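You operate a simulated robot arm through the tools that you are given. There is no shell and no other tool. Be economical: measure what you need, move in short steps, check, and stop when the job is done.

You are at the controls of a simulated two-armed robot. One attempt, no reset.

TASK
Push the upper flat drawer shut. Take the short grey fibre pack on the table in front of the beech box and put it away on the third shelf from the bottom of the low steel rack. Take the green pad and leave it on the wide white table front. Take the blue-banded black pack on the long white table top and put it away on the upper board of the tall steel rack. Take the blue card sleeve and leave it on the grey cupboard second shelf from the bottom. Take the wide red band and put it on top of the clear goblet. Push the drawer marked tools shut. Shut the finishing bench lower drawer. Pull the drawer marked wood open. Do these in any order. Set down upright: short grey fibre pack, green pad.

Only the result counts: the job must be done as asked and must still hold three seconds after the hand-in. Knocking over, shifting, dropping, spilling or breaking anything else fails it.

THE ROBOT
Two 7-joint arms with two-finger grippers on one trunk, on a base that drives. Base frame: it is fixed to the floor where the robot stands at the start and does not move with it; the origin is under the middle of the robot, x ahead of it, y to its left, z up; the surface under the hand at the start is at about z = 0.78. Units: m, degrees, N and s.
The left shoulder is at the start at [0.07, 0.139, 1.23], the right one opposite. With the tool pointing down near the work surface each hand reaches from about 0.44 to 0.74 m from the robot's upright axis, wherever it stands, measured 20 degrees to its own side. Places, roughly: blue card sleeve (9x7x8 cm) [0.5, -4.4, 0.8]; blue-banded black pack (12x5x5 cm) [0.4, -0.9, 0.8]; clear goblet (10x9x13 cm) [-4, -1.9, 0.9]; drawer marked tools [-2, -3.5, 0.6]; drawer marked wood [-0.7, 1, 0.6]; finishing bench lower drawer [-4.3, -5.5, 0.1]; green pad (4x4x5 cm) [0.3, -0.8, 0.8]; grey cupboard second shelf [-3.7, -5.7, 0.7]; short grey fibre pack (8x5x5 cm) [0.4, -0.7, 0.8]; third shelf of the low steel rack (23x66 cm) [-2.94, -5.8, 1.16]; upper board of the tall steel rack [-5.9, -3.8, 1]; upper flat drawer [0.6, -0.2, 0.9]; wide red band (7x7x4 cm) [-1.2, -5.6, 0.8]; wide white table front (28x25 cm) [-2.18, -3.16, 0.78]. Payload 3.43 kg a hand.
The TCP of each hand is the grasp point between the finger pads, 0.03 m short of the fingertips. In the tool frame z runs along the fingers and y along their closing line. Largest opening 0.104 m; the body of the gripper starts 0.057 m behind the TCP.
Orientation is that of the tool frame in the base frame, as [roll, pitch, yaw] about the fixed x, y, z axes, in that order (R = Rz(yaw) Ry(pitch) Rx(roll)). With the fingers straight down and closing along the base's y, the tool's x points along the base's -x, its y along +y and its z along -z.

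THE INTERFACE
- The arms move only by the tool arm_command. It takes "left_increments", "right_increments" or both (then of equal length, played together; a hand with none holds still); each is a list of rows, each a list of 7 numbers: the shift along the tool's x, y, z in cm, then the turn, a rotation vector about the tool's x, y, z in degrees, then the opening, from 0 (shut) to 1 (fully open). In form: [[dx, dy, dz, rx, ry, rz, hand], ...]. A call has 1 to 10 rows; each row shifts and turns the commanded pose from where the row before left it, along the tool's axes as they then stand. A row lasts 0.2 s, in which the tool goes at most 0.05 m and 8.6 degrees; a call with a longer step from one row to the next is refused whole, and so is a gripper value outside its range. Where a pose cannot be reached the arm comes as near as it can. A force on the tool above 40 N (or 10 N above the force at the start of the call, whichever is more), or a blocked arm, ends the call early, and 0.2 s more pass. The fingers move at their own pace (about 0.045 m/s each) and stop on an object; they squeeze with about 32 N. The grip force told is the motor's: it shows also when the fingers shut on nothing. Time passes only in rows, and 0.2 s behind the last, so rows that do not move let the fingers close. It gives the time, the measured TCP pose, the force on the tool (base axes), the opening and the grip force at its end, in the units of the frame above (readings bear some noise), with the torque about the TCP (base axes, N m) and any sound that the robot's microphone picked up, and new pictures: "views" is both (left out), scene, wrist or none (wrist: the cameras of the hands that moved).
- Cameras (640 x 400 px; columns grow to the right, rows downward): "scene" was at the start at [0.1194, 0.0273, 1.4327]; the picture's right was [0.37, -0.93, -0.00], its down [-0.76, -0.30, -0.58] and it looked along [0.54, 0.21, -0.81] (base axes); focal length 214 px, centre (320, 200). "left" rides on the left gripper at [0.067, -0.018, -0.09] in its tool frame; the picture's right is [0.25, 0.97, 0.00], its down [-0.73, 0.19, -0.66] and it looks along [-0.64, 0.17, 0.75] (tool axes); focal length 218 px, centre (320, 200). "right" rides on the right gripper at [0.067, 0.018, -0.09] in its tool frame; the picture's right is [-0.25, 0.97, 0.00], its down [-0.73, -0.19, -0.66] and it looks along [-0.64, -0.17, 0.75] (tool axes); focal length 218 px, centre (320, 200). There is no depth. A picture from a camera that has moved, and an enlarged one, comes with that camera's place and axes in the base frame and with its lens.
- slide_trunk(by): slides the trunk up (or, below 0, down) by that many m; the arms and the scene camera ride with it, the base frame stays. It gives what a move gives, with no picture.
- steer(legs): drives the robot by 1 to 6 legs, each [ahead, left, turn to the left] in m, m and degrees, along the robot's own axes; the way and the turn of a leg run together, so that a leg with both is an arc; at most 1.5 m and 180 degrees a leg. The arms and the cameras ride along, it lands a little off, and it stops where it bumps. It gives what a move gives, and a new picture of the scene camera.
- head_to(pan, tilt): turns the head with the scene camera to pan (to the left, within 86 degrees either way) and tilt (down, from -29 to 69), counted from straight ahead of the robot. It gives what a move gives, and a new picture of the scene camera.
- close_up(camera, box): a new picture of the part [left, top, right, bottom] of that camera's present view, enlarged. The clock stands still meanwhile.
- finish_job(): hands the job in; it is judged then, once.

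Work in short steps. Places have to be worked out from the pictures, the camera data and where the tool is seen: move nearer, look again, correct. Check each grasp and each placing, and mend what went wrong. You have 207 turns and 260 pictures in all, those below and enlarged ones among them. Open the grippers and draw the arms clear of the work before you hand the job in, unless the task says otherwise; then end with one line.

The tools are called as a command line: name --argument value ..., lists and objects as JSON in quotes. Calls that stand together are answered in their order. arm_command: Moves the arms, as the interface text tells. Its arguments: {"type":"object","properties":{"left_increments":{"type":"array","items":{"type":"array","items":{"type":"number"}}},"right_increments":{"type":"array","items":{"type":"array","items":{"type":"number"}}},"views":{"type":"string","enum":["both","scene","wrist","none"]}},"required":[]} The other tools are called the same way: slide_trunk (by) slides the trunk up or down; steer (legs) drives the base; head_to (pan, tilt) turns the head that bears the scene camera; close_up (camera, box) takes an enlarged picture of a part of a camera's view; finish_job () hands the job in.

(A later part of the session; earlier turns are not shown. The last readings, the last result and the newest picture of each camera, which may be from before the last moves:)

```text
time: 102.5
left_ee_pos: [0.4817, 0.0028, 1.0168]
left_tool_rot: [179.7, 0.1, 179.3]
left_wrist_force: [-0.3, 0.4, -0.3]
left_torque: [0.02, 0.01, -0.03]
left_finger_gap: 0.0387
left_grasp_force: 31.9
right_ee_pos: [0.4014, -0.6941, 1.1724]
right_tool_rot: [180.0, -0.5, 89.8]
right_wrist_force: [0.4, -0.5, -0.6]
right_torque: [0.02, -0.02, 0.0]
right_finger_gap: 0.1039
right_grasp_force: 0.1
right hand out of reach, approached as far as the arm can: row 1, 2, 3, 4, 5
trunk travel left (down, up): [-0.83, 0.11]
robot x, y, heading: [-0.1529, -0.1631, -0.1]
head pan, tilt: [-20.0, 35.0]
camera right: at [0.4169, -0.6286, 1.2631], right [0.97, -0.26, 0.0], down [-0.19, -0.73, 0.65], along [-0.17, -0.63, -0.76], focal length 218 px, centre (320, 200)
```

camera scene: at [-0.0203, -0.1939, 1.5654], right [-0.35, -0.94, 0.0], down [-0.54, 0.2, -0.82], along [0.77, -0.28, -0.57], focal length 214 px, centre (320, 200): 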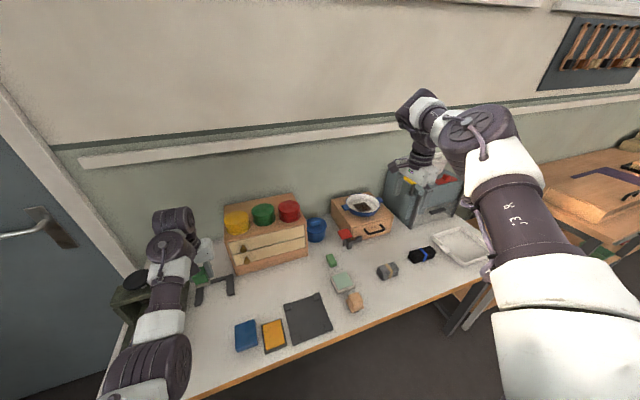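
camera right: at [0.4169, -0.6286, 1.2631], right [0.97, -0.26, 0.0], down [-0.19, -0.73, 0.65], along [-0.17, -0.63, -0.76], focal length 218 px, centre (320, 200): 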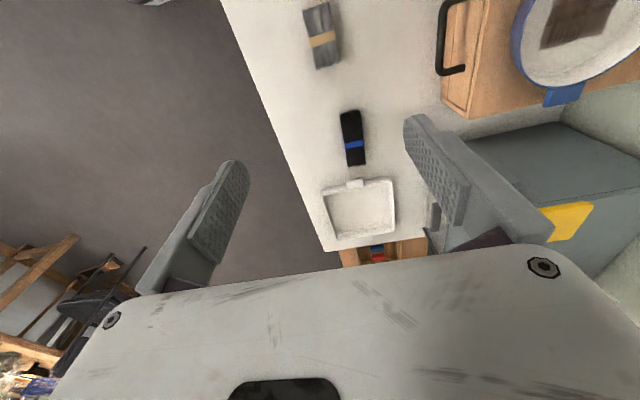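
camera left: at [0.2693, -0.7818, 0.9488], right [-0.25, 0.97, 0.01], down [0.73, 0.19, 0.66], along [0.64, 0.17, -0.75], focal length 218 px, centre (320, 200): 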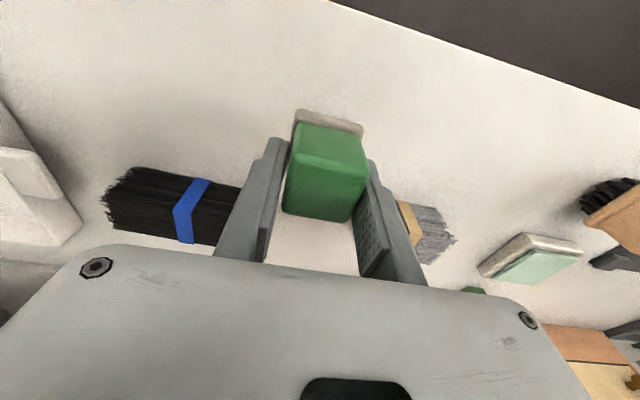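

Downward motion is blocked in that yaw. Better: turn the robot to face +y beside the table so the right arm's natural orientation grips the pack across its 5 cm width. I unroll the right wrist and reposition.

arm_command --right_increments '[[0, 0, 0, 0, 0, -8.5, 1], [0, 0, 0, 0, 0, -8.5, 1], [0, 0, 0, 0, 0, -8.5, 1], [0, 0, 0, 0, 0, -8.5, 1], [0, 0, 0, 0, 0, -8.5, 1], [0, 0, 0, 0, 0, -8.5, 1], [0, 0, 0, 0, 0, -8.5, 1], [0, 0, 0, 0, 0, -8.5, 1], [0, 0, 0, 0, 0, -8.5, 1], [0, 0, 0, 0, 0, -8.5, 1]]' --views "none"

steer --legs '[[-0.18, 0, 0], [0, -0.88, 0], [0, 0, 90]]'

head_to --pan -50 --tilt 40

```text
time: 104.7
left_ee_pos: [0.4834, 0.0024, 1.0159]
left_tool_rot: [179.7, 0.1, 179.4]
left_wrist_force: [0.0, 0.3, -0.2]
left_torque: [-0.01, 0.01, 0.01]
left_finger_gap: 0.0391
left_grasp_force: 32.1
right_ee_pos: [0.4003, -0.6966, 1.1717]
right_tool_rot: [179.6, 0.1, 174.9]
right_wrist_force: [-0.5, 0.8, 1.1]
right_torque: [0.03, 0.01, 0.01]
right_finger_gap: 0.1041
right_grasp_force: 0.0
trunk travel left (down, up): [-0.83, 0.11]
robot x, y, heading: [-0.1523, -0.1612, -0.3]
head pan, tilt: [-20.0, 35.0]
```

```text
time: 114.3
left_ee_pos: [-0.5081, -0.4154, 1.0165]
left_tool_rot: [179.7, 0.1, -89.8]
left_wrist_force: [0.0, 0.0, -0.4]
left_torque: [0.0, 0.0, 0.0]
left_finger_gap: 0.0388
left_grasp_force: 31.8
right_ee_pos: [0.1901, -0.4899, 1.1718]
right_tool_rot: [179.6, 0.1, -94.6]
right_wrist_force: [0.1, 0.7, 0.9]
right_torque: [0.03, 0.0, 0.0]
right_finger_gap: 0.1042
right_grasp_force: 0.0
trunk travel left (down, up): [-0.83, 0.11]
robot x, y, heading: [-0.3305, -1.0459, 90.5]
head pan, tilt: [-20.0, 35.0]
camera scene: at [-0.303, -0.9146, 1.5651], right [0.94, -0.34, 0.0], down [-0.19, -0.54, -0.82], along [0.27, 0.77, -0.57], focal length 214 px, centre (320, 200)
```

scene: 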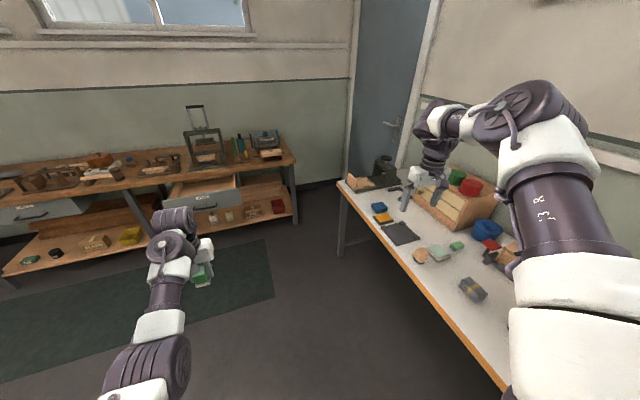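

```text
time: 115.2
left_ee_pos: [-0.509, -0.4164, 1.0159]
left_tool_rot: [179.7, 0.1, -89.9]
left_wrist_force: [0.4, -0.5, 0.0]
left_torque: [0.02, -0.03, -0.03]
left_finger_gap: 0.0385
left_grasp_force: 31.9
right_ee_pos: [0.1909, -0.4887, 1.1709]
right_tool_rot: [179.6, 0.1, -94.7]
right_wrist_force: [0.2, 0.1, -0.6]
right_torque: [0.03, 0.01, 0.01]
right_finger_gap: 0.1041
right_grasp_force: 0.0
trunk travel left (down, up): [-0.83, 0.11]
robot x, y, heading: [-0.3317, -1.0487, 90.2]
head pan, tilt: [-50.0, 40.0]
camera scene: at [-0.2682, -0.9423, 1.5575], right [0.65, -0.76, 0.0], down [-0.49, -0.42, -0.77], along [0.58, 0.5, -0.64], focal length 214 px, centre (320, 200)
```

scene: 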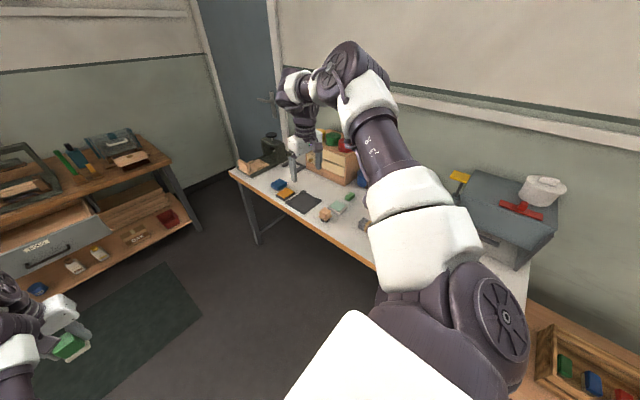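

I straighten yaw, tilt the right hand 40° forward, then shift the base so the hand is over the pack.

arm_command --right_increments '[[0, 0, 0, 0, 0, -4.5, 1], [0, 0, 2, 0, -8, 0, 1], [0, 0, 2, 0, -8, 0, 1], [0, 0, 2, 0, -8, 0, 1], [0, 0, 2, 0, -8, 0, 1], [0, 0, 2, 0, -8, 0, 1], [2, 0, 3, 0, 0, 0, 1], [2, 0, 3, 0, 0, 0, 1]]' --views "none"

steer --legs '[[-0.13, 0, 0]]'

```text
time: 117.0
left_ee_pos: [-0.5112, -0.4124, 1.014]
left_tool_rot: [179.9, -0.1, -90.0]
left_wrist_force: [0.1, 1.2, -1.4]
left_torque: [-0.02, 0.01, -0.01]
left_finger_gap: 0.039
left_grasp_force: 32.3
right_ee_pos: [0.188, -0.4505, 1.0033]
right_tool_rot: [179.6, 39.8, -90.4]
right_wrist_force: [-0.6, -0.1, 0.7]
right_torque: [0.0, -0.01, 0.0]
right_finger_gap: 0.1041
right_grasp_force: 0.0
trunk travel left (down, up): [-0.83, 0.11]
robot x, y, heading: [-0.3332, -1.05, 90.4]
head pan, tilt: [-50.0, 40.0]
```

```text
time: 118.3
left_ee_pos: [-0.5093, -0.5438, 1.014]
left_tool_rot: [179.7, 0.0, -89.8]
left_wrist_force: [0.3, 0.1, -1.3]
left_torque: [0.0, 0.02, 0.0]
left_finger_gap: 0.0388
left_grasp_force: 32.1
right_ee_pos: [0.1894, -0.5804, 1.0043]
right_tool_rot: [179.5, 40.0, -90.4]
right_wrist_force: [-0.5, -0.3, -0.5]
right_torque: [0.01, -0.01, -0.01]
right_finger_gap: 0.1042
right_grasp_force: 0.2
trunk travel left (down, up): [-0.83, 0.11]
robot x, y, heading: [-0.3359, -1.1751, 90.3]
head pan, tilt: [-50.0, 40.0]
camera scene: at [-0.2674, -1.0685, 1.5573], right [0.65, -0.76, 0.0], down [-0.49, -0.42, -0.77], along [0.58, 0.5, -0.64], focal length 214 px, centre (320, 200)
```

scene: 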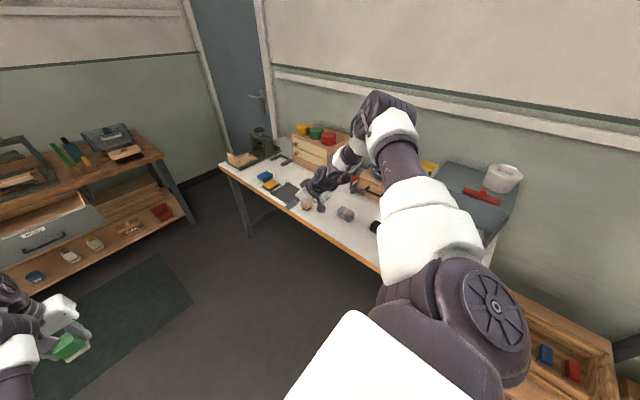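

Good reach here. I slide the base right 0.235 m and back 0.08 m to put the hand above the pack.

steer --legs '[[-0.08, 0, 0], [0, -0.234, 0]]'

close_up --camera "right" --box '[0, 0, 640, 400]'

```text
time: 120.7
left_ee_pos: [-0.2795, -0.625, 1.0164]
left_tool_rot: [179.8, 0.2, -89.6]
left_wrist_force: [-0.8, 0.3, 0.1]
left_torque: [0.02, 0.0, 0.03]
left_finger_gap: 0.0389
left_grasp_force: 31.7
right_ee_pos: [0.4194, -0.6589, 1.0066]
right_tool_rot: [179.6, 40.3, -90.1]
right_wrist_force: [-0.8, 0.7, -0.1]
right_torque: [0.02, -0.01, 0.02]
right_finger_gap: 0.1041
right_grasp_force: 0.2
trunk travel left (down, up): [-0.83, 0.11]
robot x, y, heading: [-0.0999, -1.2561, 90.5]
head pan, tilt: [-50.0, 40.0]
camera scene: at [-0.0381, -1.1503, 1.5577], right [0.65, -0.76, 0.0], down [-0.49, -0.42, -0.77], along [0.58, 0.5, -0.64], focal length 214 px, centre (320, 200)
```

scene: 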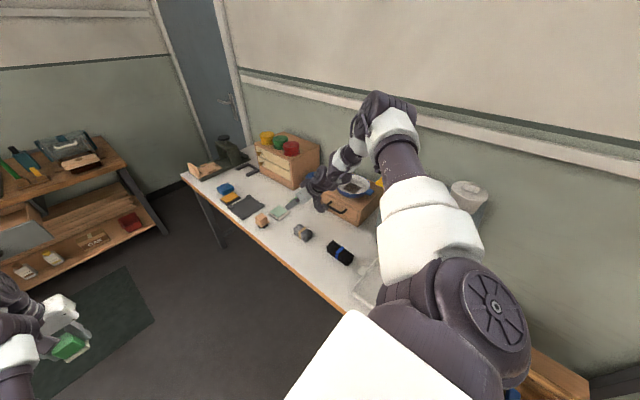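

```text
1.00 times, centred on (320, 200) of right (not enlarged: the box is as wide or as high as the picture)
camera zoom: at [0.4014, -0.7684, 1.0328], right [-0.97, 0.19, 0.17], down [0.2, 0.13, 0.97], along [0.16, 0.97, -0.17], focal length 218 px, centre (320, 200)
```

zoom: 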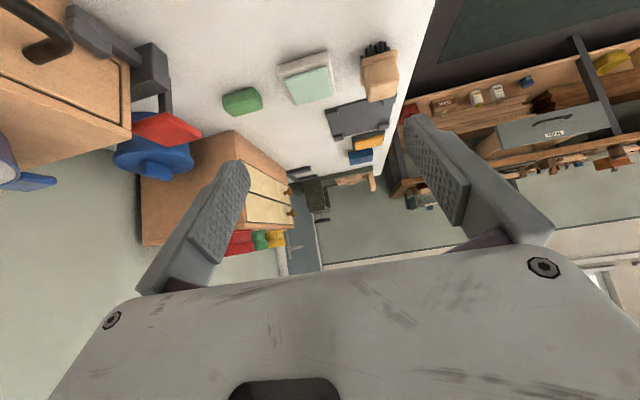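

Lower 10 cm with the trunk and check alignment.

slide_trunk --by -0.11

close_up --camera "right" --box '[0, 0, 640, 400]'

close_up --camera "scene" --box '[240, 160, 400, 260]'

```text
time: 122.1
left_ee_pos: [-0.2778, -0.6239, 0.9076]
left_tool_rot: [179.7, 0.1, -89.8]
left_wrist_force: [-0.5, 0.0, -0.4]
left_torque: [0.01, 0.02, 0.03]
left_finger_gap: 0.0388
left_grasp_force: 32.0
right_ee_pos: [0.4223, -0.6586, 0.8965]
right_tool_rot: [179.7, 40.2, -90.3]
right_wrist_force: [0.0, -0.3, 0.0]
right_torque: [0.0, 0.01, 0.02]
right_finger_gap: 0.104
right_grasp_force: 0.0
trunk travel left (down, up): [-0.72, 0.22]
robot x, y, heading: [-0.1016, -1.2578, 90.7]
head pan, tilt: [-50.0, 40.0]
```

```text
1.00 times, centred on (320, 200) of right (not enlarged: the box is as wide or as high as the picture)
camera zoom: at [0.4028, -0.7681, 0.922], right [-0.97, 0.19, 0.17], down [0.2, 0.13, 0.97], along [0.16, 0.97, -0.17], focal length 218 px, centre (320, 200)
```

zoom: 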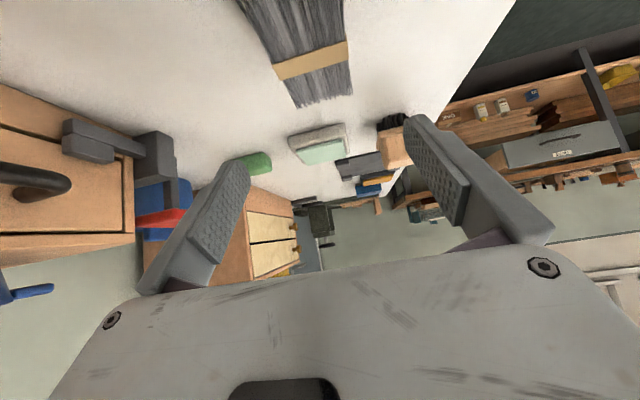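

```text
4.00 times, centred on (320, 210) of scene
camera zoom: at [-0.0359, -1.1499, 1.4476], right [0.65, -0.76, 0.0], down [-0.49, -0.42, -0.77], along [0.58, 0.5, -0.64], focal length 858 px, centre (320, 160)
```

zoom: 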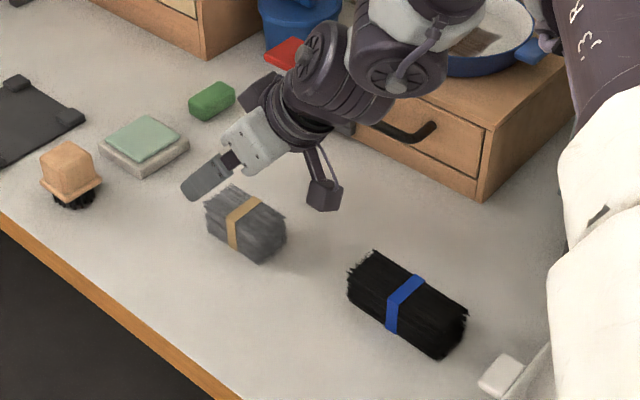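

Pack centre ≈[0.411,-0.665]. Shift 1 cm, lower 8 cm, and close.

arm_command --right_increments '[[0, 1, 0, 0, 0, 0, 1]]' --views "none"

slide_trunk --by -0.082

arm_command --right_increments '[[0, 0, 0, 0, 0, 0, 0.3], [0, 0, 0, 0, 0, 0, 0], [0, 0, 0, 0, 0, 0, 0], [0, 0, 0, 0, 0, 0, 0], [0, 0, 0, 0, 0, 0, 0], [0, 0, 0, 0, 0, 0, 0]]' --views "wrist"

slide_trunk --by 0.03

```text
time: 122.5
left_ee_pos: [-0.2766, -0.6245, 0.9059]
left_tool_rot: [179.8, 0.2, -89.7]
left_wrist_force: [-0.4, -0.4, -0.5]
left_torque: [-0.01, 0.01, 0.01]
left_finger_gap: 0.0391
left_grasp_force: 31.7
right_ee_pos: [0.4116, -0.6578, 0.8963]
right_tool_rot: [179.4, 40.2, -90.4]
right_wrist_force: [-0.6, 0.3, 0.4]
right_torque: [-0.01, 0.0, 0.0]
right_finger_gap: 0.1039
right_grasp_force: 0.1
trunk travel left (down, up): [-0.72, 0.22]
robot x, y, heading: [-0.1016, -1.2567, 90.6]
head pan, tilt: [-50.0, 40.0]
```

```text
time: 123.7
left_ee_pos: [-0.2772, -0.6257, 0.8257]
left_tool_rot: [179.8, 0.2, -89.8]
left_wrist_force: [-0.1, 0.5, -0.4]
left_torque: [-0.02, 0.02, -0.02]
left_finger_gap: 0.0388
left_grasp_force: 32.5
right_ee_pos: [0.412, -0.661, 0.8179]
right_tool_rot: [179.7, 40.4, -90.2]
right_wrist_force: [2.8, -1.5, 14.4]
right_torque: [0.19, -0.87, -0.2]
right_finger_gap: 0.1032
right_grasp_force: 0.0
trunk travel left (down, up): [-0.638, 0.302]
robot x, y, heading: [-0.1025, -1.2512, 90.3]
head pan, tilt: [-50.0, 40.0]
```

```text
time: 125.1
left_ee_pos: [-0.2779, -0.6247, 0.8237]
left_tool_rot: [179.7, 0.2, -89.7]
left_wrist_force: [-0.4, 0.7, -0.8]
left_torque: [0.0, -0.01, 0.01]
left_finger_gap: 0.0387
left_grasp_force: 31.4
right_ee_pos: [0.4107, -0.6591, 0.8137]
right_tool_rot: [179.4, 40.2, -90.2]
right_wrist_force: [-0.1, -0.3, -0.1]
right_torque: [0.04, -0.02, 0.03]
right_finger_gap: 0.0415
right_grasp_force: 32.1
trunk travel left (down, up): [-0.638, 0.302]
robot x, y, heading: [-0.0991, -1.2566, 90.4]
head pan, tilt: [-50.0, 40.0]
camera right: at [0.3923, -0.7683, 0.84], right [-0.97, 0.19, 0.17], down [0.2, 0.13, 0.97], along [0.16, 0.97, -0.17], focal length 218 px, centre (320, 200)
```

right: 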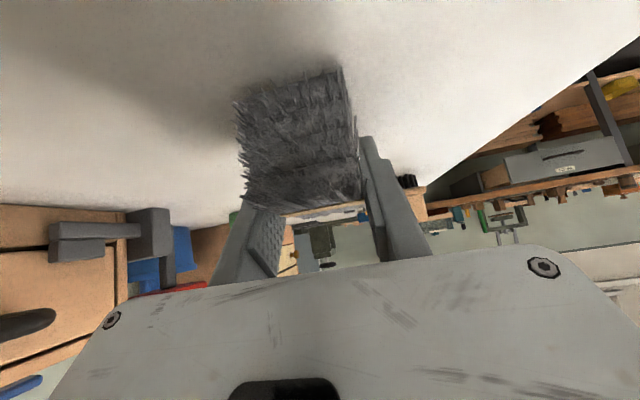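

```text
time: 125.9
left_ee_pos: [-0.2769, -0.6239, 0.8542]
left_tool_rot: [179.7, 0.1, -89.7]
left_wrist_force: [0.3, -0.4, 0.0]
left_torque: [0.0, 0.0, 0.04]
left_finger_gap: 0.039
left_grasp_force: 31.6
right_ee_pos: [0.4118, -0.6585, 0.8443]
right_tool_rot: [179.5, 40.0, -90.2]
right_wrist_force: [0.5, 0.0, -0.6]
right_torque: [0.04, -0.02, 0.02]
right_finger_gap: 0.0416
right_grasp_force: 31.3
trunk travel left (down, up): [-0.668, 0.272]
robot x, y, heading: [-0.1016, -1.2567, 90.5]
head pan, tilt: [-50.0, 40.0]
```

Still holding at +3 cm (gap 41.5 mm). Quick look and lift further.

slide_trunk --by 0.16

close_up --camera "right" --box '[0, 0, 640, 400]'

```text
time: 127.7
left_ee_pos: [-0.2776, -0.6227, 1.0146]
left_tool_rot: [179.7, 0.0, -89.7]
left_wrist_force: [-0.2, -0.2, -1.4]
left_torque: [-0.03, 0.03, 0.02]
left_finger_gap: 0.0391
left_grasp_force: 32.3
right_ee_pos: [0.4106, -0.6595, 1.0032]
right_tool_rot: [179.4, 40.1, -90.3]
right_wrist_force: [-0.1, -0.7, -0.3]
right_torque: [-0.02, -0.02, 0.01]
right_finger_gap: 0.0416
right_grasp_force: 32.7
trunk travel left (down, up): [-0.828, 0.112]
robot x, y, heading: [-0.1035, -1.2546, 90.3]
head pan, tilt: [-50.0, 40.0]
```

```text
1.00 times, centred on (320, 200) of right (not enlarged: the box is as wide or as high as the picture)
camera zoom: at [0.3926, -0.768, 1.0299], right [-0.97, 0.19, 0.17], down [0.2, 0.13, 0.97], along [0.16, 0.97, -0.17], focal length 218 px, centre (320, 200)
```

zoom: 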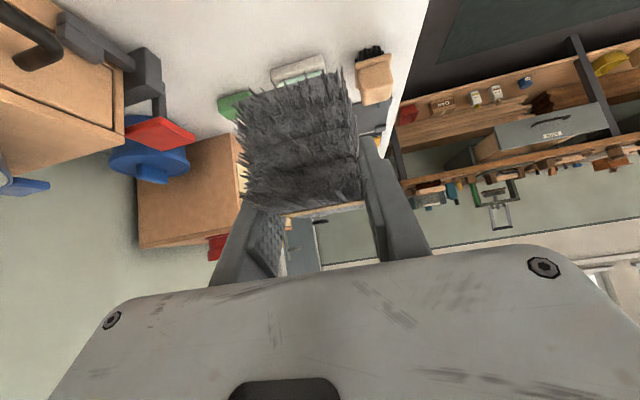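

Both objects are in hand. I back away from the table, turn, and drive toward the white table area, watching the pictures.

steer --legs '[[0, 0.5, 0], [0, 0, 180], [1.3, 0, 0]]'

head_to --pan -50 --tilt 25

head_to --pan 0 --tilt 25

```text
time: 144.0
left_ee_pos: [-0.4256, -3.1824, 1.0149]
left_tool_rot: [179.6, 0.1, 90.3]
left_wrist_force: [0.6, 0.7, 0.2]
left_torque: [-0.02, -0.04, -0.01]
left_finger_gap: 0.0389
left_grasp_force: 32.2
right_ee_pos: [-1.1142, -3.1478, 1.005]
right_tool_rot: [179.6, 40.1, 89.8]
right_wrist_force: [-0.3, -0.1, -0.4]
right_torque: [0.01, 0.03, -0.02]
right_finger_gap: 0.0413
right_grasp_force: 32.0
trunk travel left (down, up): [-0.828, 0.112]
robot x, y, heading: [-0.5992, -2.5499, -89.6]
head pan, tilt: [-50.0, 40.0]
camera scene: at [-0.6659, -2.6553, 1.5556], right [-0.65, 0.76, 0.0], down [0.49, 0.42, -0.77], along [-0.58, -0.5, -0.64], focal length 214 px, centre (320, 200)
```

scene: 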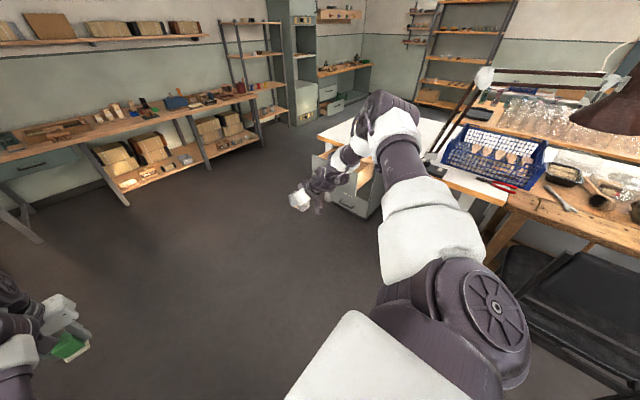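

```text
time: 144.8
left_ee_pos: [-0.4256, -3.1825, 1.0138]
left_tool_rot: [179.7, 0.0, 90.3]
left_wrist_force: [0.2, -0.1, -0.1]
left_torque: [0.0, -0.03, 0.01]
left_finger_gap: 0.0389
left_grasp_force: 32.1
right_ee_pos: [-1.115, -3.1485, 1.0034]
right_tool_rot: [179.5, 40.1, 89.8]
right_wrist_force: [0.2, -0.7, -0.4]
right_torque: [0.04, 0.01, 0.01]
right_finger_gap: 0.0417
right_grasp_force: 32.0
trunk travel left (down, up): [-0.828, 0.112]
robot x, y, heading: [-0.6043, -2.5529, -89.6]
head pan, tilt: [-50.0, 25.0]
camera scene: at [-0.6713, -2.6608, 1.5787], right [-0.65, 0.76, 0.0], down [0.32, 0.28, -0.91], along [-0.69, -0.59, -0.42], focal length 214 px, centre (320, 200)
```

scene: 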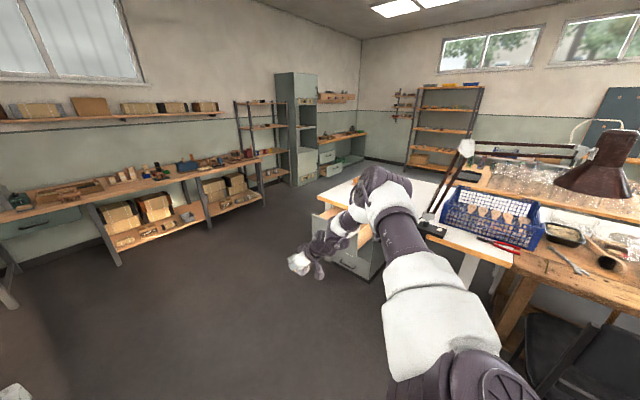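

```text
time: 146.0
left_ee_pos: [-0.4264, -3.1817, 1.0147]
left_tool_rot: [179.7, 0.1, 90.3]
left_wrist_force: [-0.7, -0.5, -0.9]
left_torque: [0.01, 0.03, 0.01]
left_finger_gap: 0.0391
left_grasp_force: 31.6
right_ee_pos: [-1.1145, -3.1484, 1.0046]
right_tool_rot: [179.3, 40.2, 89.8]
right_wrist_force: [0.6, 0.7, -0.8]
right_torque: [-0.04, 0.02, -0.02]
right_finger_gap: 0.0415
right_grasp_force: 31.9
trunk travel left (down, up): [-0.828, 0.112]
robot x, y, heading: [-0.6061, -2.5495, -89.3]
head pan, tilt: [0.0, 25.0]
camera scene: at [-0.6005, -2.6927, 1.5788], right [-1.0, -0.01, 0.0], down [0.0, 0.42, -0.91], along [0.01, -0.91, -0.42], focal length 214 px, centre (320, 200)
```

scene: 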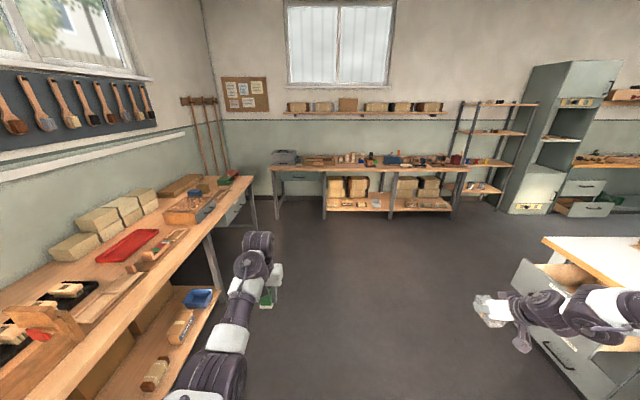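

The white table's front edge runs at x≈-2.0 with the open tools drawer below. I turn to face it (heading 180) and look.

steer --legs '[[0, 0, -90], [0, 0.4, 0]]'

head_to --pan 0 --tilt 35

```text
time: 152.3
left_ee_pos: [-1.233, -3.1249, 1.0154]
left_tool_rot: [179.6, 0.1, 0.2]
left_wrist_force: [0.0, -0.5, -0.3]
left_torque: [0.0, 0.0, -0.05]
left_finger_gap: 0.0389
left_grasp_force: 32.3
right_ee_pos: [-1.1981, -2.4365, 1.0034]
right_tool_rot: [179.4, 40.2, -0.4]
right_wrist_force: [-0.7, -0.3, -1.2]
right_torque: [-0.04, 0.01, -0.05]
right_finger_gap: 0.0416
right_grasp_force: 31.9
trunk travel left (down, up): [-0.828, 0.112]
robot x, y, heading: [-0.6011, -2.9472, -179.4]
head pan, tilt: [0.0, 25.0]
camera scene: at [-0.7424, -2.9483, 1.5788], right [-0.01, 1.0, 0.0], down [0.42, 0.0, -0.91], along [-0.91, -0.01, -0.42], focal length 214 px, centre (320, 200)
```

scene: 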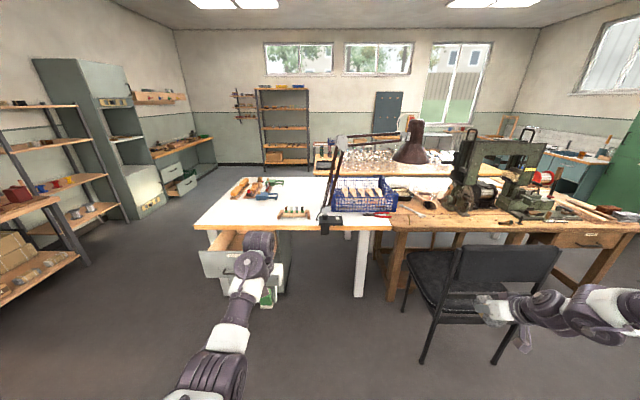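

```text
time: 153.0
left_ee_pos: [-1.233, -3.126, 1.0143]
left_tool_rot: [179.7, 0.0, 0.3]
left_wrist_force: [0.4, 0.1, -0.7]
left_torque: [0.0, 0.01, 0.02]
left_finger_gap: 0.0389
left_grasp_force: 31.7
right_ee_pos: [-1.1992, -2.4378, 1.004]
right_tool_rot: [179.4, 40.2, -0.2]
right_wrist_force: [0.3, -0.5, -1.0]
right_torque: [-0.01, 0.03, 0.02]
right_finger_gap: 0.0413
right_grasp_force: 32.3
trunk travel left (down, up): [-0.828, 0.112]
robot x, y, heading: [-0.6008, -2.9508, -179.6]
head pan, tilt: [0.0, 35.0]
camera scene: at [-0.7383, -2.9504, 1.5631], right [-0.01, 1.0, 0.0], down [0.57, 0.01, -0.82], along [-0.82, -0.01, -0.57], focal length 214 px, centre (320, 200)
```

scene: 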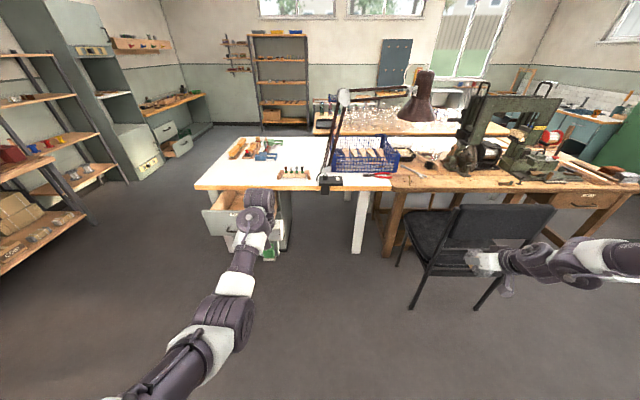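

close_up --camera "scene" --box '[190, 125, 350, 265]'

```text
2.86 times, centred on (270, 195) of scene
camera zoom: at [-0.7383, -2.9504, 1.5631], right [-0.01, 1.0, 0.0], down [0.57, 0.01, -0.82], along [-0.82, -0.01, -0.57], focal length 613 px, centre (463, 214)
```

zoom: 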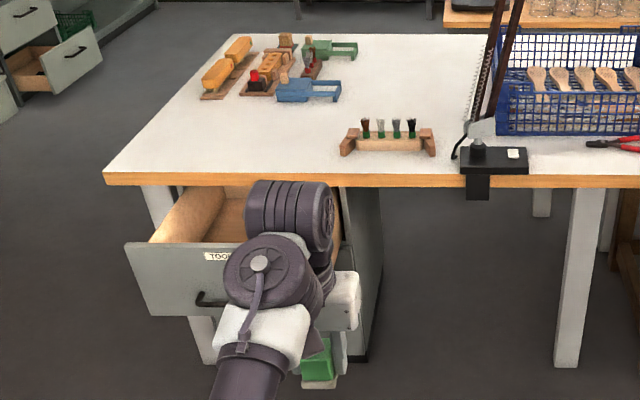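

The brush rail stands mid-front; there is free white surface in front of it at x≈-2.09. I approach at heading 150 so the right hand stays clear of the lamp.

steer --legs '[[0, 0, -30.5], [0.52, 0.74, 0]]'

close_up --camera "left" --box '[0, 0, 640, 400]'

```text
time: 159.3
left_ee_pos: [-2.0494, -3.1718, 1.0151]
left_tool_rot: [179.7, 0.1, -30.1]
left_wrist_force: [0.2, 0.5, -0.9]
left_torque: [-0.04, 0.01, -0.02]
left_finger_gap: 0.0389
left_grasp_force: 31.6
right_ee_pos: [-1.6726, -2.5947, 1.0048]
right_tool_rot: [179.5, 40.2, -30.6]
right_wrist_force: [0.4, 0.1, 0.1]
right_torque: [0.01, 0.01, 0.03]
right_finger_gap: 0.0417
right_grasp_force: 32.5
trunk travel left (down, up): [-0.828, 0.112]
robot x, y, heading: [-1.4104, -3.3354, 150.2]
head pan, tilt: [0.0, 35.0]
camera scene: at [-1.5333, -3.2679, 1.5631], right [0.5, 0.87, 0.0], down [0.5, -0.28, -0.82], along [-0.71, 0.41, -0.57], focal length 214 px, centre (320, 200)
```

scene: 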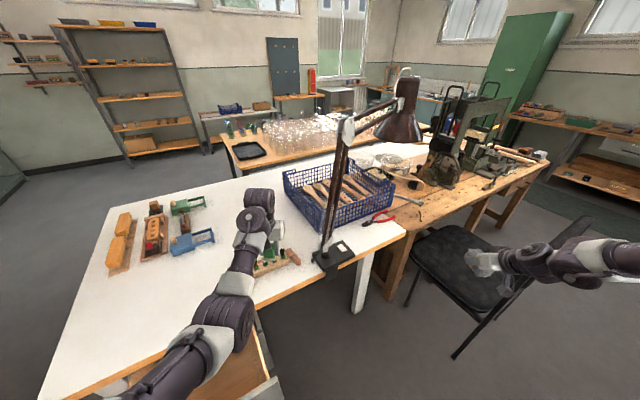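

```text
1.00 times, centred on (320, 200) of left (not enlarged: the box is as wide or as high as the picture)
camera zoom: at [-1.9824, -3.19, 1.1043], right [-0.27, -0.96, 0.0], down [-0.72, 0.2, 0.66], along [-0.64, 0.17, -0.75], focal length 218 px, centre (320, 200)
```

zoom: 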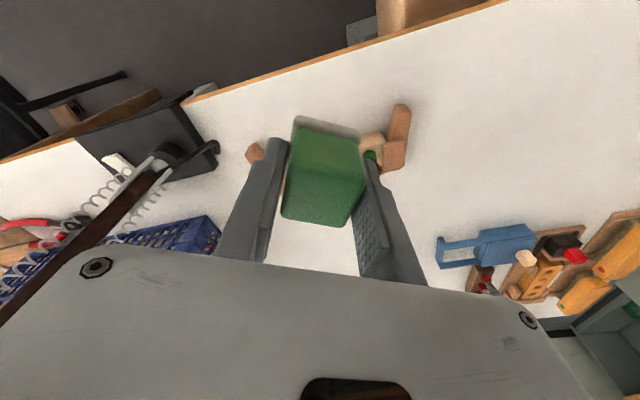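

I zoom on the rail to measure free space before/behind it.

close_up --camera "scene" --box '[150, 170, 400, 320]'

```text
2.56 times, centred on (275, 245) of scene
camera zoom: at [-1.5333, -3.2679, 1.5631], right [0.5, 0.87, 0.0], down [0.5, -0.28, -0.82], along [-0.71, 0.41, -0.57], focal length 549 px, centre (435, 85)
```

zoom: 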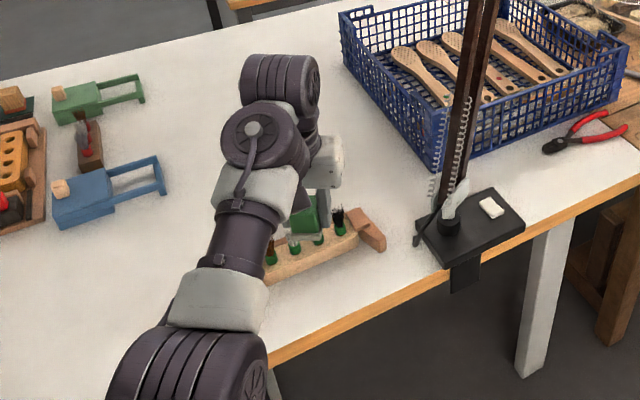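

There's clear surface just behind the rail (x≈-2.26), still inside the front zone. I extend the arm 8 cm and drive the rest.

arm_command --left_increments '[[-3, 0, 0, 0, 0, 0, 0], [-3, 0, 0, 0, 0, 0, 0], [-2, 0, 0, 0, 0, 0, 0]]' --views "none"

steer --legs '[[0.11, 0.095, 0]]'

close_up --camera "left" --box '[0, 0, 640, 400]'

```text
time: 160.1
left_ee_pos: [-2.1187, -3.1308, 1.0137]
left_tool_rot: [179.7, 0.2, -30.1]
left_wrist_force: [-0.4, 0.0, -0.3]
left_torque: [0.02, 0.02, 0.0]
left_finger_gap: 0.0386
left_grasp_force: 31.8
right_ee_pos: [-1.6722, -2.5937, 1.0032]
right_tool_rot: [179.6, 40.1, -30.5]
right_wrist_force: [-0.2, 0.0, -0.8]
right_torque: [-0.02, 0.01, 0.03]
right_finger_gap: 0.0418
right_grasp_force: 31.9
trunk travel left (down, up): [-0.828, 0.112]
robot x, y, heading: [-1.4178, -3.3386, 150.4]
head pan, tilt: [0.0, 35.0]
```

```text
time: 161.4
left_ee_pos: [-2.2595, -3.154, 1.0167]
left_tool_rot: [179.7, 0.2, -30.1]
left_wrist_force: [0.2, 0.5, -0.5]
left_torque: [-0.02, 0.01, 0.02]
left_finger_gap: 0.0392
left_grasp_force: 32.4
right_ee_pos: [-1.814, -2.6175, 1.0042]
right_tool_rot: [179.4, 40.2, -30.7]
right_wrist_force: [0.5, -0.6, -0.9]
right_torque: [-0.03, 0.01, 0.02]
right_finger_gap: 0.0418
right_grasp_force: 31.9
trunk travel left (down, up): [-0.828, 0.112]
robot x, y, heading: [-1.5593, -3.3596, 150.1]
head pan, tilt: [0.0, 35.0]
camera scene: at [-1.675, -3.2916, 1.5633], right [0.5, 0.87, 0.0], down [0.5, -0.29, -0.82], along [-0.71, 0.41, -0.57], focal length 214 px, centre (320, 200)
```

scene: 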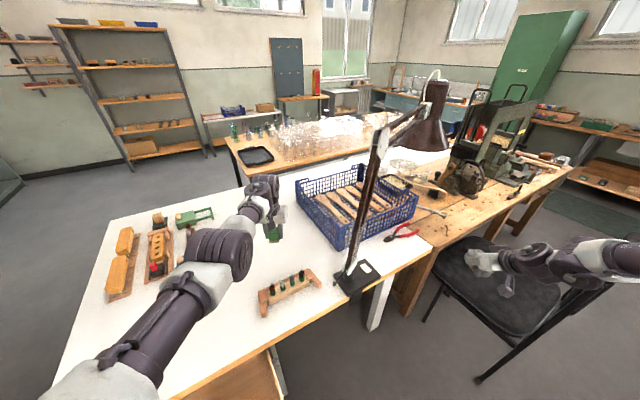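

```text
1.00 times, centred on (320, 200) of left (not enlarged: the box is as wide or as high as the picture)
camera zoom: at [-2.1933, -3.1732, 1.1058], right [-0.27, -0.96, 0.0], down [-0.72, 0.2, 0.66], along [-0.64, 0.17, -0.75], focal length 218 px, centre (320, 200)
```

zoom: 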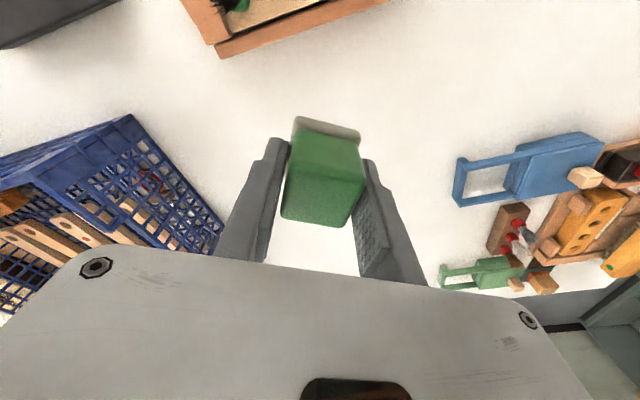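

Pad is above clear white surface. Lower to just touching.

arm_command --left_increments '[[0, 0, 4, 0, 0, 0, 0], [0, 0, 4, 0, 0, 0, 0], [0, 0, 4, 0, 0, 0, 0], [0, 0, 4, 0, 0, 0, 0], [0, 0, 2.5, 0, 0, 0, 0], [0, 0, 1, 0, 0, 0, 0]]' --views "wrist"

```text
time: 162.8
left_ee_pos: [-2.2236, -3.1836, 0.8555]
left_tool_rot: [179.6, 0.1, -30.1]
left_wrist_force: [-0.3, -0.2, -0.8]
left_torque: [-0.02, -0.01, 0.0]
left_finger_gap: 0.039
left_grasp_force: 32.3
left hand out of reach, approached as far as the arm can: row 1, 2, 3, 4, 5, 6
right_ee_pos: [-1.8158, -2.6178, 1.0035]
right_tool_rot: [179.5, 40.2, -30.6]
right_wrist_force: [-0.8, -0.1, -1.2]
right_torque: [0.03, 0.01, 0.02]
right_finger_gap: 0.0413
right_grasp_force: 32.2
trunk travel left (down, up): [-0.828, 0.112]
robot x, y, heading: [-1.5555, -3.3641, 150.1]
head pan, tilt: [0.0, 35.0]
camera left: at [-2.1563, -3.2026, 0.9452], right [-0.27, -0.96, 0.0], down [-0.72, 0.2, 0.66], along [-0.64, 0.17, -0.75], focal length 218 px, centre (320, 200)
```

left: 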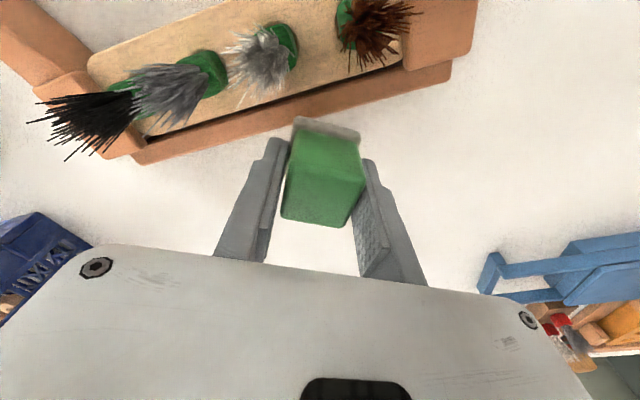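

Arm drifted back toward the robot at its limit; I drive 4.5 cm forward to move the pad away from the rail.

steer --legs '[[0.045, 0, 0]]'

arm_command --left_increments '[[0, 0, 1, 0, 0, 0, 0], [0, 0, 1, 0, 0, 0, 0], [0, 0, 1, 0, 0, 0, 0]]' --views "wrist"

```text
time: 163.7
left_ee_pos: [-2.2571, -3.1641, 0.8607]
left_tool_rot: [179.8, 0.4, -30.1]
left_wrist_force: [1.1, 0.3, 0.5]
left_torque: [0.02, 0.06, 0.01]
left_finger_gap: 0.0387
left_grasp_force: 32.5
right_ee_pos: [-1.8493, -2.5989, 1.0077]
right_tool_rot: [179.5, 40.5, -30.8]
right_wrist_force: [1.1, -0.6, -1.8]
right_torque: [-0.02, 0.02, 0.01]
right_finger_gap: 0.0416
right_grasp_force: 31.8
trunk travel left (down, up): [-0.828, 0.112]
robot x, y, heading: [-1.6, -3.338, 150.5]
head pan, tilt: [0.0, 35.0]
camera scene: at [-1.7087, -3.2747, 1.5641], right [0.5, 0.87, 0.0], down [0.49, -0.28, -0.82], along [-0.71, 0.41, -0.57], focal length 214 px, centre (320, 200)
```

scene: 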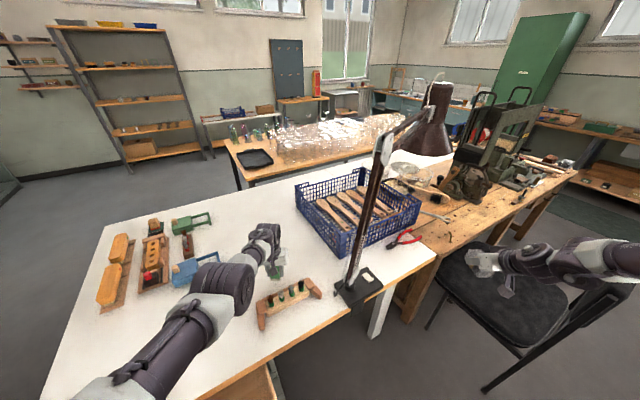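

```text
time: 164.5
left_ee_pos: [-2.2511, -3.1677, 0.8312]
left_tool_rot: [179.7, 0.0, -30.1]
left_wrist_force: [0.7, -0.1, -1.0]
left_torque: [-0.01, -0.03, -0.02]
left_finger_gap: 0.0389
left_grasp_force: 31.8
left hand out of reach, approached as far as the arm can: row 1, 2, 3
right_ee_pos: [-1.8547, -2.5943, 1.0017]
right_tool_rot: [179.5, 40.0, -30.7]
right_wrist_force: [-0.5, -0.1, -1.0]
right_torque: [-0.02, -0.03, -0.03]
right_finger_gap: 0.0416
right_grasp_force: 32.2
trunk travel left (down, up): [-0.828, 0.112]
robot x, y, heading: [-1.5927, -3.3411, 150.1]
head pan, tilt: [0.0, 35.0]
camera left: at [-2.1852, -3.1862, 0.9205], right [-0.27, -0.96, 0.0], down [-0.73, 0.2, 0.66], along [-0.63, 0.17, -0.75], focal length 218 px, centre (320, 200)
```

left: 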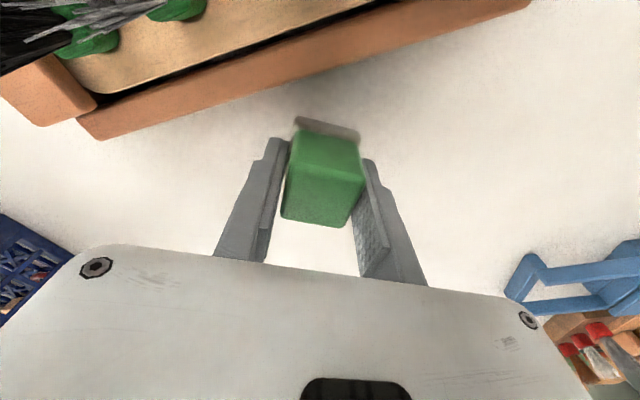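

Pad is clear of the rail; 1.2 cm to go, done with the trunk, then release.

slide_trunk --by -0.012

arm_command --left_increments '[[0, 0, 0, 0, 0, 0, 0.45], [0, 0, 0, 0, 0, 0, 0.55], [0, 0, 0, 0, 0, 0, 0.55], [0, 0, -1.5, 0, 0, 0, 0.55], [0, 0, -4, 0, 0, 0, 0.55], [0, 0, -4, 0, 0, 0, 0.55]]' --views "wrist"

```text
time: 165.1
left_ee_pos: [-2.2507, -3.1673, 0.82]
left_tool_rot: [179.7, 0.0, -30.1]
left_wrist_force: [-0.2, 0.7, -0.2]
left_torque: [0.01, -0.03, -0.02]
left_finger_gap: 0.039
left_grasp_force: 31.8
right_ee_pos: [-1.8544, -2.5942, 0.9895]
right_tool_rot: [179.6, 40.0, -30.6]
right_wrist_force: [-0.8, -0.5, -1.7]
right_torque: [-0.01, -0.01, -0.01]
right_finger_gap: 0.0415
right_grasp_force: 32.2
trunk travel left (down, up): [-0.816, 0.124]
robot x, y, heading: [-1.5979, -3.3396, 150.3]
head pan, tilt: [0.0, 35.0]
```

```text
time: 166.5
left_ee_pos: [-2.249, -3.1679, 0.9146]
left_tool_rot: [179.8, 0.0, -30.1]
left_wrist_force: [0.2, 0.3, -0.1]
left_torque: [0.0, 0.03, 0.0]
left_finger_gap: 0.0571
left_grasp_force: 0.1
right_ee_pos: [-1.8534, -2.5957, 0.9921]
right_tool_rot: [179.5, 40.1, -30.7]
right_wrist_force: [-0.2, 0.8, -1.7]
right_torque: [0.01, -0.01, 0.0]
right_finger_gap: 0.0415
right_grasp_force: 31.7
trunk travel left (down, up): [-0.816, 0.124]
robot x, y, heading: [-1.5961, -3.3394, 150.5]
head pan, tilt: [0.0, 35.0]
camera left: at [-2.1822, -3.1867, 1.0059], right [-0.27, -0.96, 0.0], down [-0.72, 0.2, 0.66], along [-0.64, 0.17, -0.75], focal length 218 px, centre (320, 200)
```

left: 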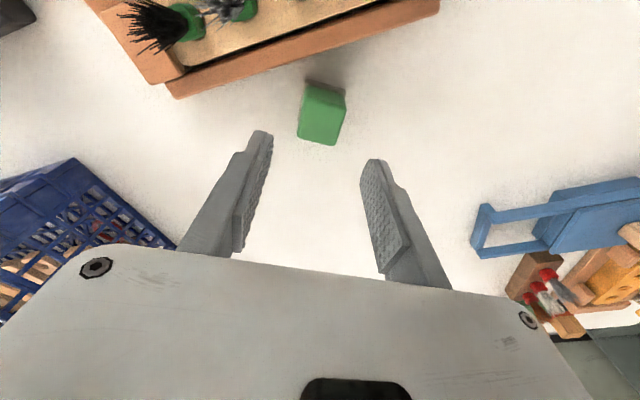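

Green pad stands upright on the white table. I raise the left hand, back away, and tilt it forward for pushing the tools drawer.

arm_command --left_increments '[[0, 0, -4, 0, 0, 0, 0.5], [0, 0, -4, 0, 0, 0, 0.5], [0, 0, -3, 0, 0, 0, 0.5]]' --views "none"

steer --legs '[[-0.42, -0.1, 0], [-0.1, 0.35, 0]]'

arm_command --left_increments '[[0, 0, 0, 0, -8.5, 0, 0], [0, 0, 0, 0, -8.5, 0, 0], [0, 0, 0, 0, -8.5, 0, 0], [0, 0, 0, 0, -8.5, 0, 0], [0, 0, 0, 0, -8.5, 0, 0], [0, 0, 0, 0, -8.5, 0, 0], [0, 0, 0, 0, -8.5, 0, 0], [0, 0, 0, 0, -8.5, 0, 0]]' --views "scene"

```text
time: 167.3
left_ee_pos: [-2.2486, -3.1673, 1.0255]
left_tool_rot: [179.7, 0.0, -30.2]
left_wrist_force: [-0.9, -0.3, 1.1]
left_torque: [-0.03, 0.02, 0.0]
left_finger_gap: 0.0519
left_grasp_force: 0.1
right_ee_pos: [-1.8544, -2.5961, 0.9902]
right_tool_rot: [179.5, 40.2, -30.7]
right_wrist_force: [-1.3, -0.5, -0.8]
right_torque: [-0.01, 0.0, 0.0]
right_finger_gap: 0.0417
right_grasp_force: 32.1
trunk travel left (down, up): [-0.816, 0.124]
robot x, y, heading: [-1.5991, -3.3369, 150.2]
head pan, tilt: [0.0, 35.0]
```

```text
time: 171.9
left_ee_pos: [-1.9274, -3.6411, 1.0246]
left_tool_rot: [179.6, 0.0, -29.7]
left_wrist_force: [-0.6, -0.2, 0.1]
left_torque: [-0.02, -0.01, -0.02]
left_finger_gap: 0.0518
left_grasp_force: 0.1
right_ee_pos: [-1.5358, -3.0679, 0.9901]
right_tool_rot: [179.4, 40.1, -30.4]
right_wrist_force: [0.3, 0.0, -1.4]
right_torque: [-0.04, 0.01, -0.02]
right_finger_gap: 0.0415
right_grasp_force: 32.5
trunk travel left (down, up): [-0.816, 0.124]
robot x, y, heading: [-1.273, -3.8107, 150.7]
head pan, tilt: [0.0, 35.0]
camera scene: at [-1.3946, -3.7408, 1.551], right [0.49, 0.87, 0.0], down [0.5, -0.28, -0.82], along [-0.71, 0.4, -0.57], focal length 214 px, centre (320, 200)
```

scene: 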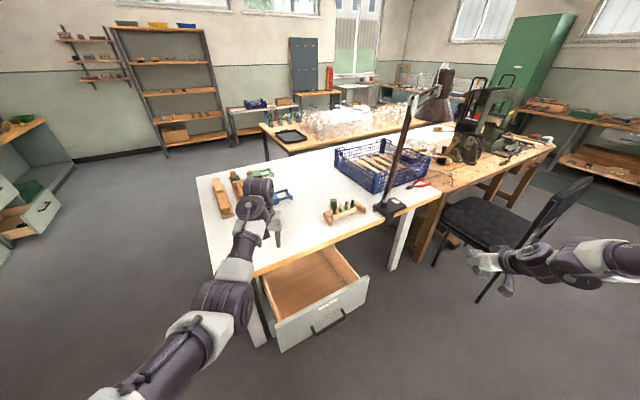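

```text
time: 173.7
left_ee_pos: [-1.9277, -3.6426, 1.0258]
left_tool_rot: [179.3, 68.1, -30.4]
left_wrist_force: [0.0, 0.1, 0.6]
left_torque: [0.0, 0.0, -0.02]
left_finger_gap: 0.0
left_grasp_force: 31.9
right_ee_pos: [-1.5345, -3.0688, 0.992]
right_tool_rot: [179.5, 40.2, -30.4]
right_wrist_force: [0.0, -0.4, -0.6]
right_torque: [0.04, 0.01, -0.01]
right_finger_gap: 0.0413
right_grasp_force: 32.2
trunk travel left (down, up): [-0.816, 0.124]
robot x, y, heading: [-1.2739, -3.8129, 150.3]
head pan, tilt: [0.0, 35.0]
camera scene: at [-1.3944, -3.7427, 1.5512], right [0.49, 0.87, 0.0], down [0.5, -0.28, -0.82], along [-0.71, 0.4, -0.57], focal length 214 px, centre (320, 200)
```

scene: 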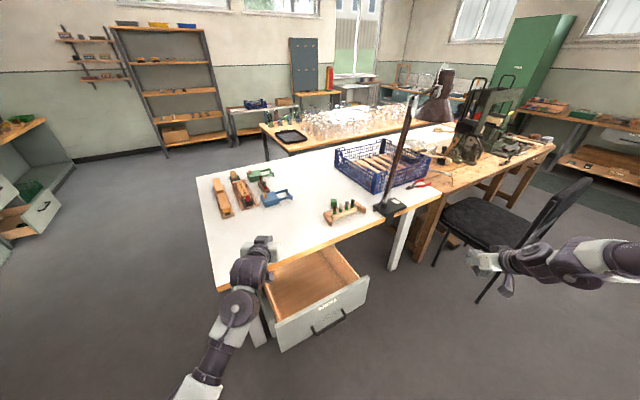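

Drawer face is at x≈-1.82, top z≈0.69, centre y≈-3.46. I position the fist in front of it and lower the trunk.

steer --legs '[[-0.108, -0.272, 0]]'

slide_trunk --by -0.38

head_to --pan 10 --tilt 35

```text
time: 175.7
left_ee_pos: [-1.7008, -3.4588, 1.0254]
left_tool_rot: [179.5, 68.0, -30.1]
left_wrist_force: [-0.8, 0.1, 0.1]
left_torque: [0.01, -0.01, 0.01]
left_finger_gap: 0.0001
left_grasp_force: 31.9
right_ee_pos: [-1.3111, -2.8858, 0.993]
right_tool_rot: [179.5, 40.1, -30.0]
right_wrist_force: [0.0, -0.2, -0.7]
right_torque: [0.0, 0.01, -0.01]
right_finger_gap: 0.0417
right_grasp_force: 32.2
trunk travel left (down, up): [-0.816, 0.124]
robot x, y, heading: [-1.0504, -3.6275, 150.8]
head pan, tilt: [0.0, 35.0]
camera scene: at [-1.1684, -3.5587, 1.551], right [0.49, 0.87, 0.0], down [0.5, -0.28, -0.82], along [-0.71, 0.4, -0.57], focal length 214 px, centre (320, 200)
```

scene: 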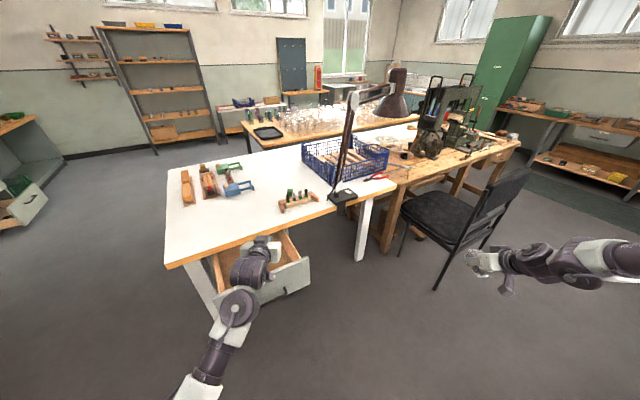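

```text
time: 179.4
left_ee_pos: [-1.7015, -3.4594, 0.6459]
left_tool_rot: [179.3, 68.1, -30.3]
left_wrist_force: [1.0, -0.6, -0.1]
left_torque: [-0.02, -0.01, 0.01]
left_finger_gap: 0.0001
left_grasp_force: 31.8
right_ee_pos: [-1.3099, -2.8848, 0.6122]
right_tool_rot: [179.4, 40.2, -30.2]
right_wrist_force: [-0.5, 0.5, -1.0]
right_torque: [0.01, -0.02, 0.01]
right_finger_gap: 0.0414
right_grasp_force: 31.9
trunk travel left (down, up): [-0.436, 0.504]
robot x, y, heading: [-1.0491, -3.6277, 150.7]
head pan, tilt: [0.0, 35.0]
```

```text
time: 180.1
left_ee_pos: [-1.7005, -3.4585, 0.6461]
left_tool_rot: [179.2, 68.0, -30.2]
left_wrist_force: [-0.1, 0.3, 0.2]
left_torque: [0.0, 0.01, -0.01]
left_finger_gap: 0.0
left_grasp_force: 31.6
right_ee_pos: [-1.3113, -2.8853, 0.6105]
right_tool_rot: [179.5, 40.1, -30.2]
right_wrist_force: [0.9, -0.2, -0.1]
right_torque: [0.01, 0.0, -0.03]
right_finger_gap: 0.0416
right_grasp_force: 32.1
trunk travel left (down, up): [-0.436, 0.504]
robot x, y, heading: [-1.0471, -3.6228, 150.6]
head pan, tilt: [10.0, 35.0]
camera scene: at [-1.1733, -3.5717, 1.1711], right [0.33, 0.94, 0.0], down [0.54, -0.19, -0.82], along [-0.77, 0.27, -0.57], focal length 214 px, centre (320, 200)
```

scene: 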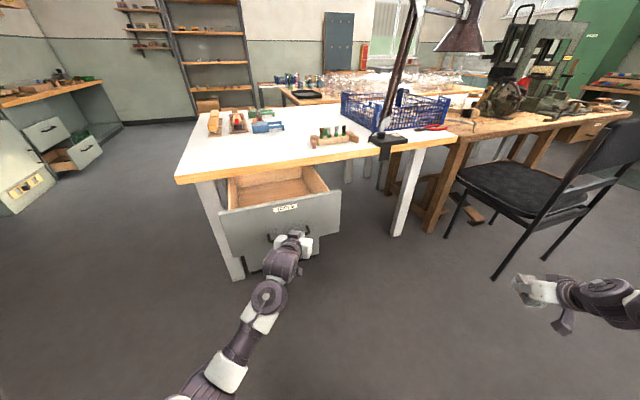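

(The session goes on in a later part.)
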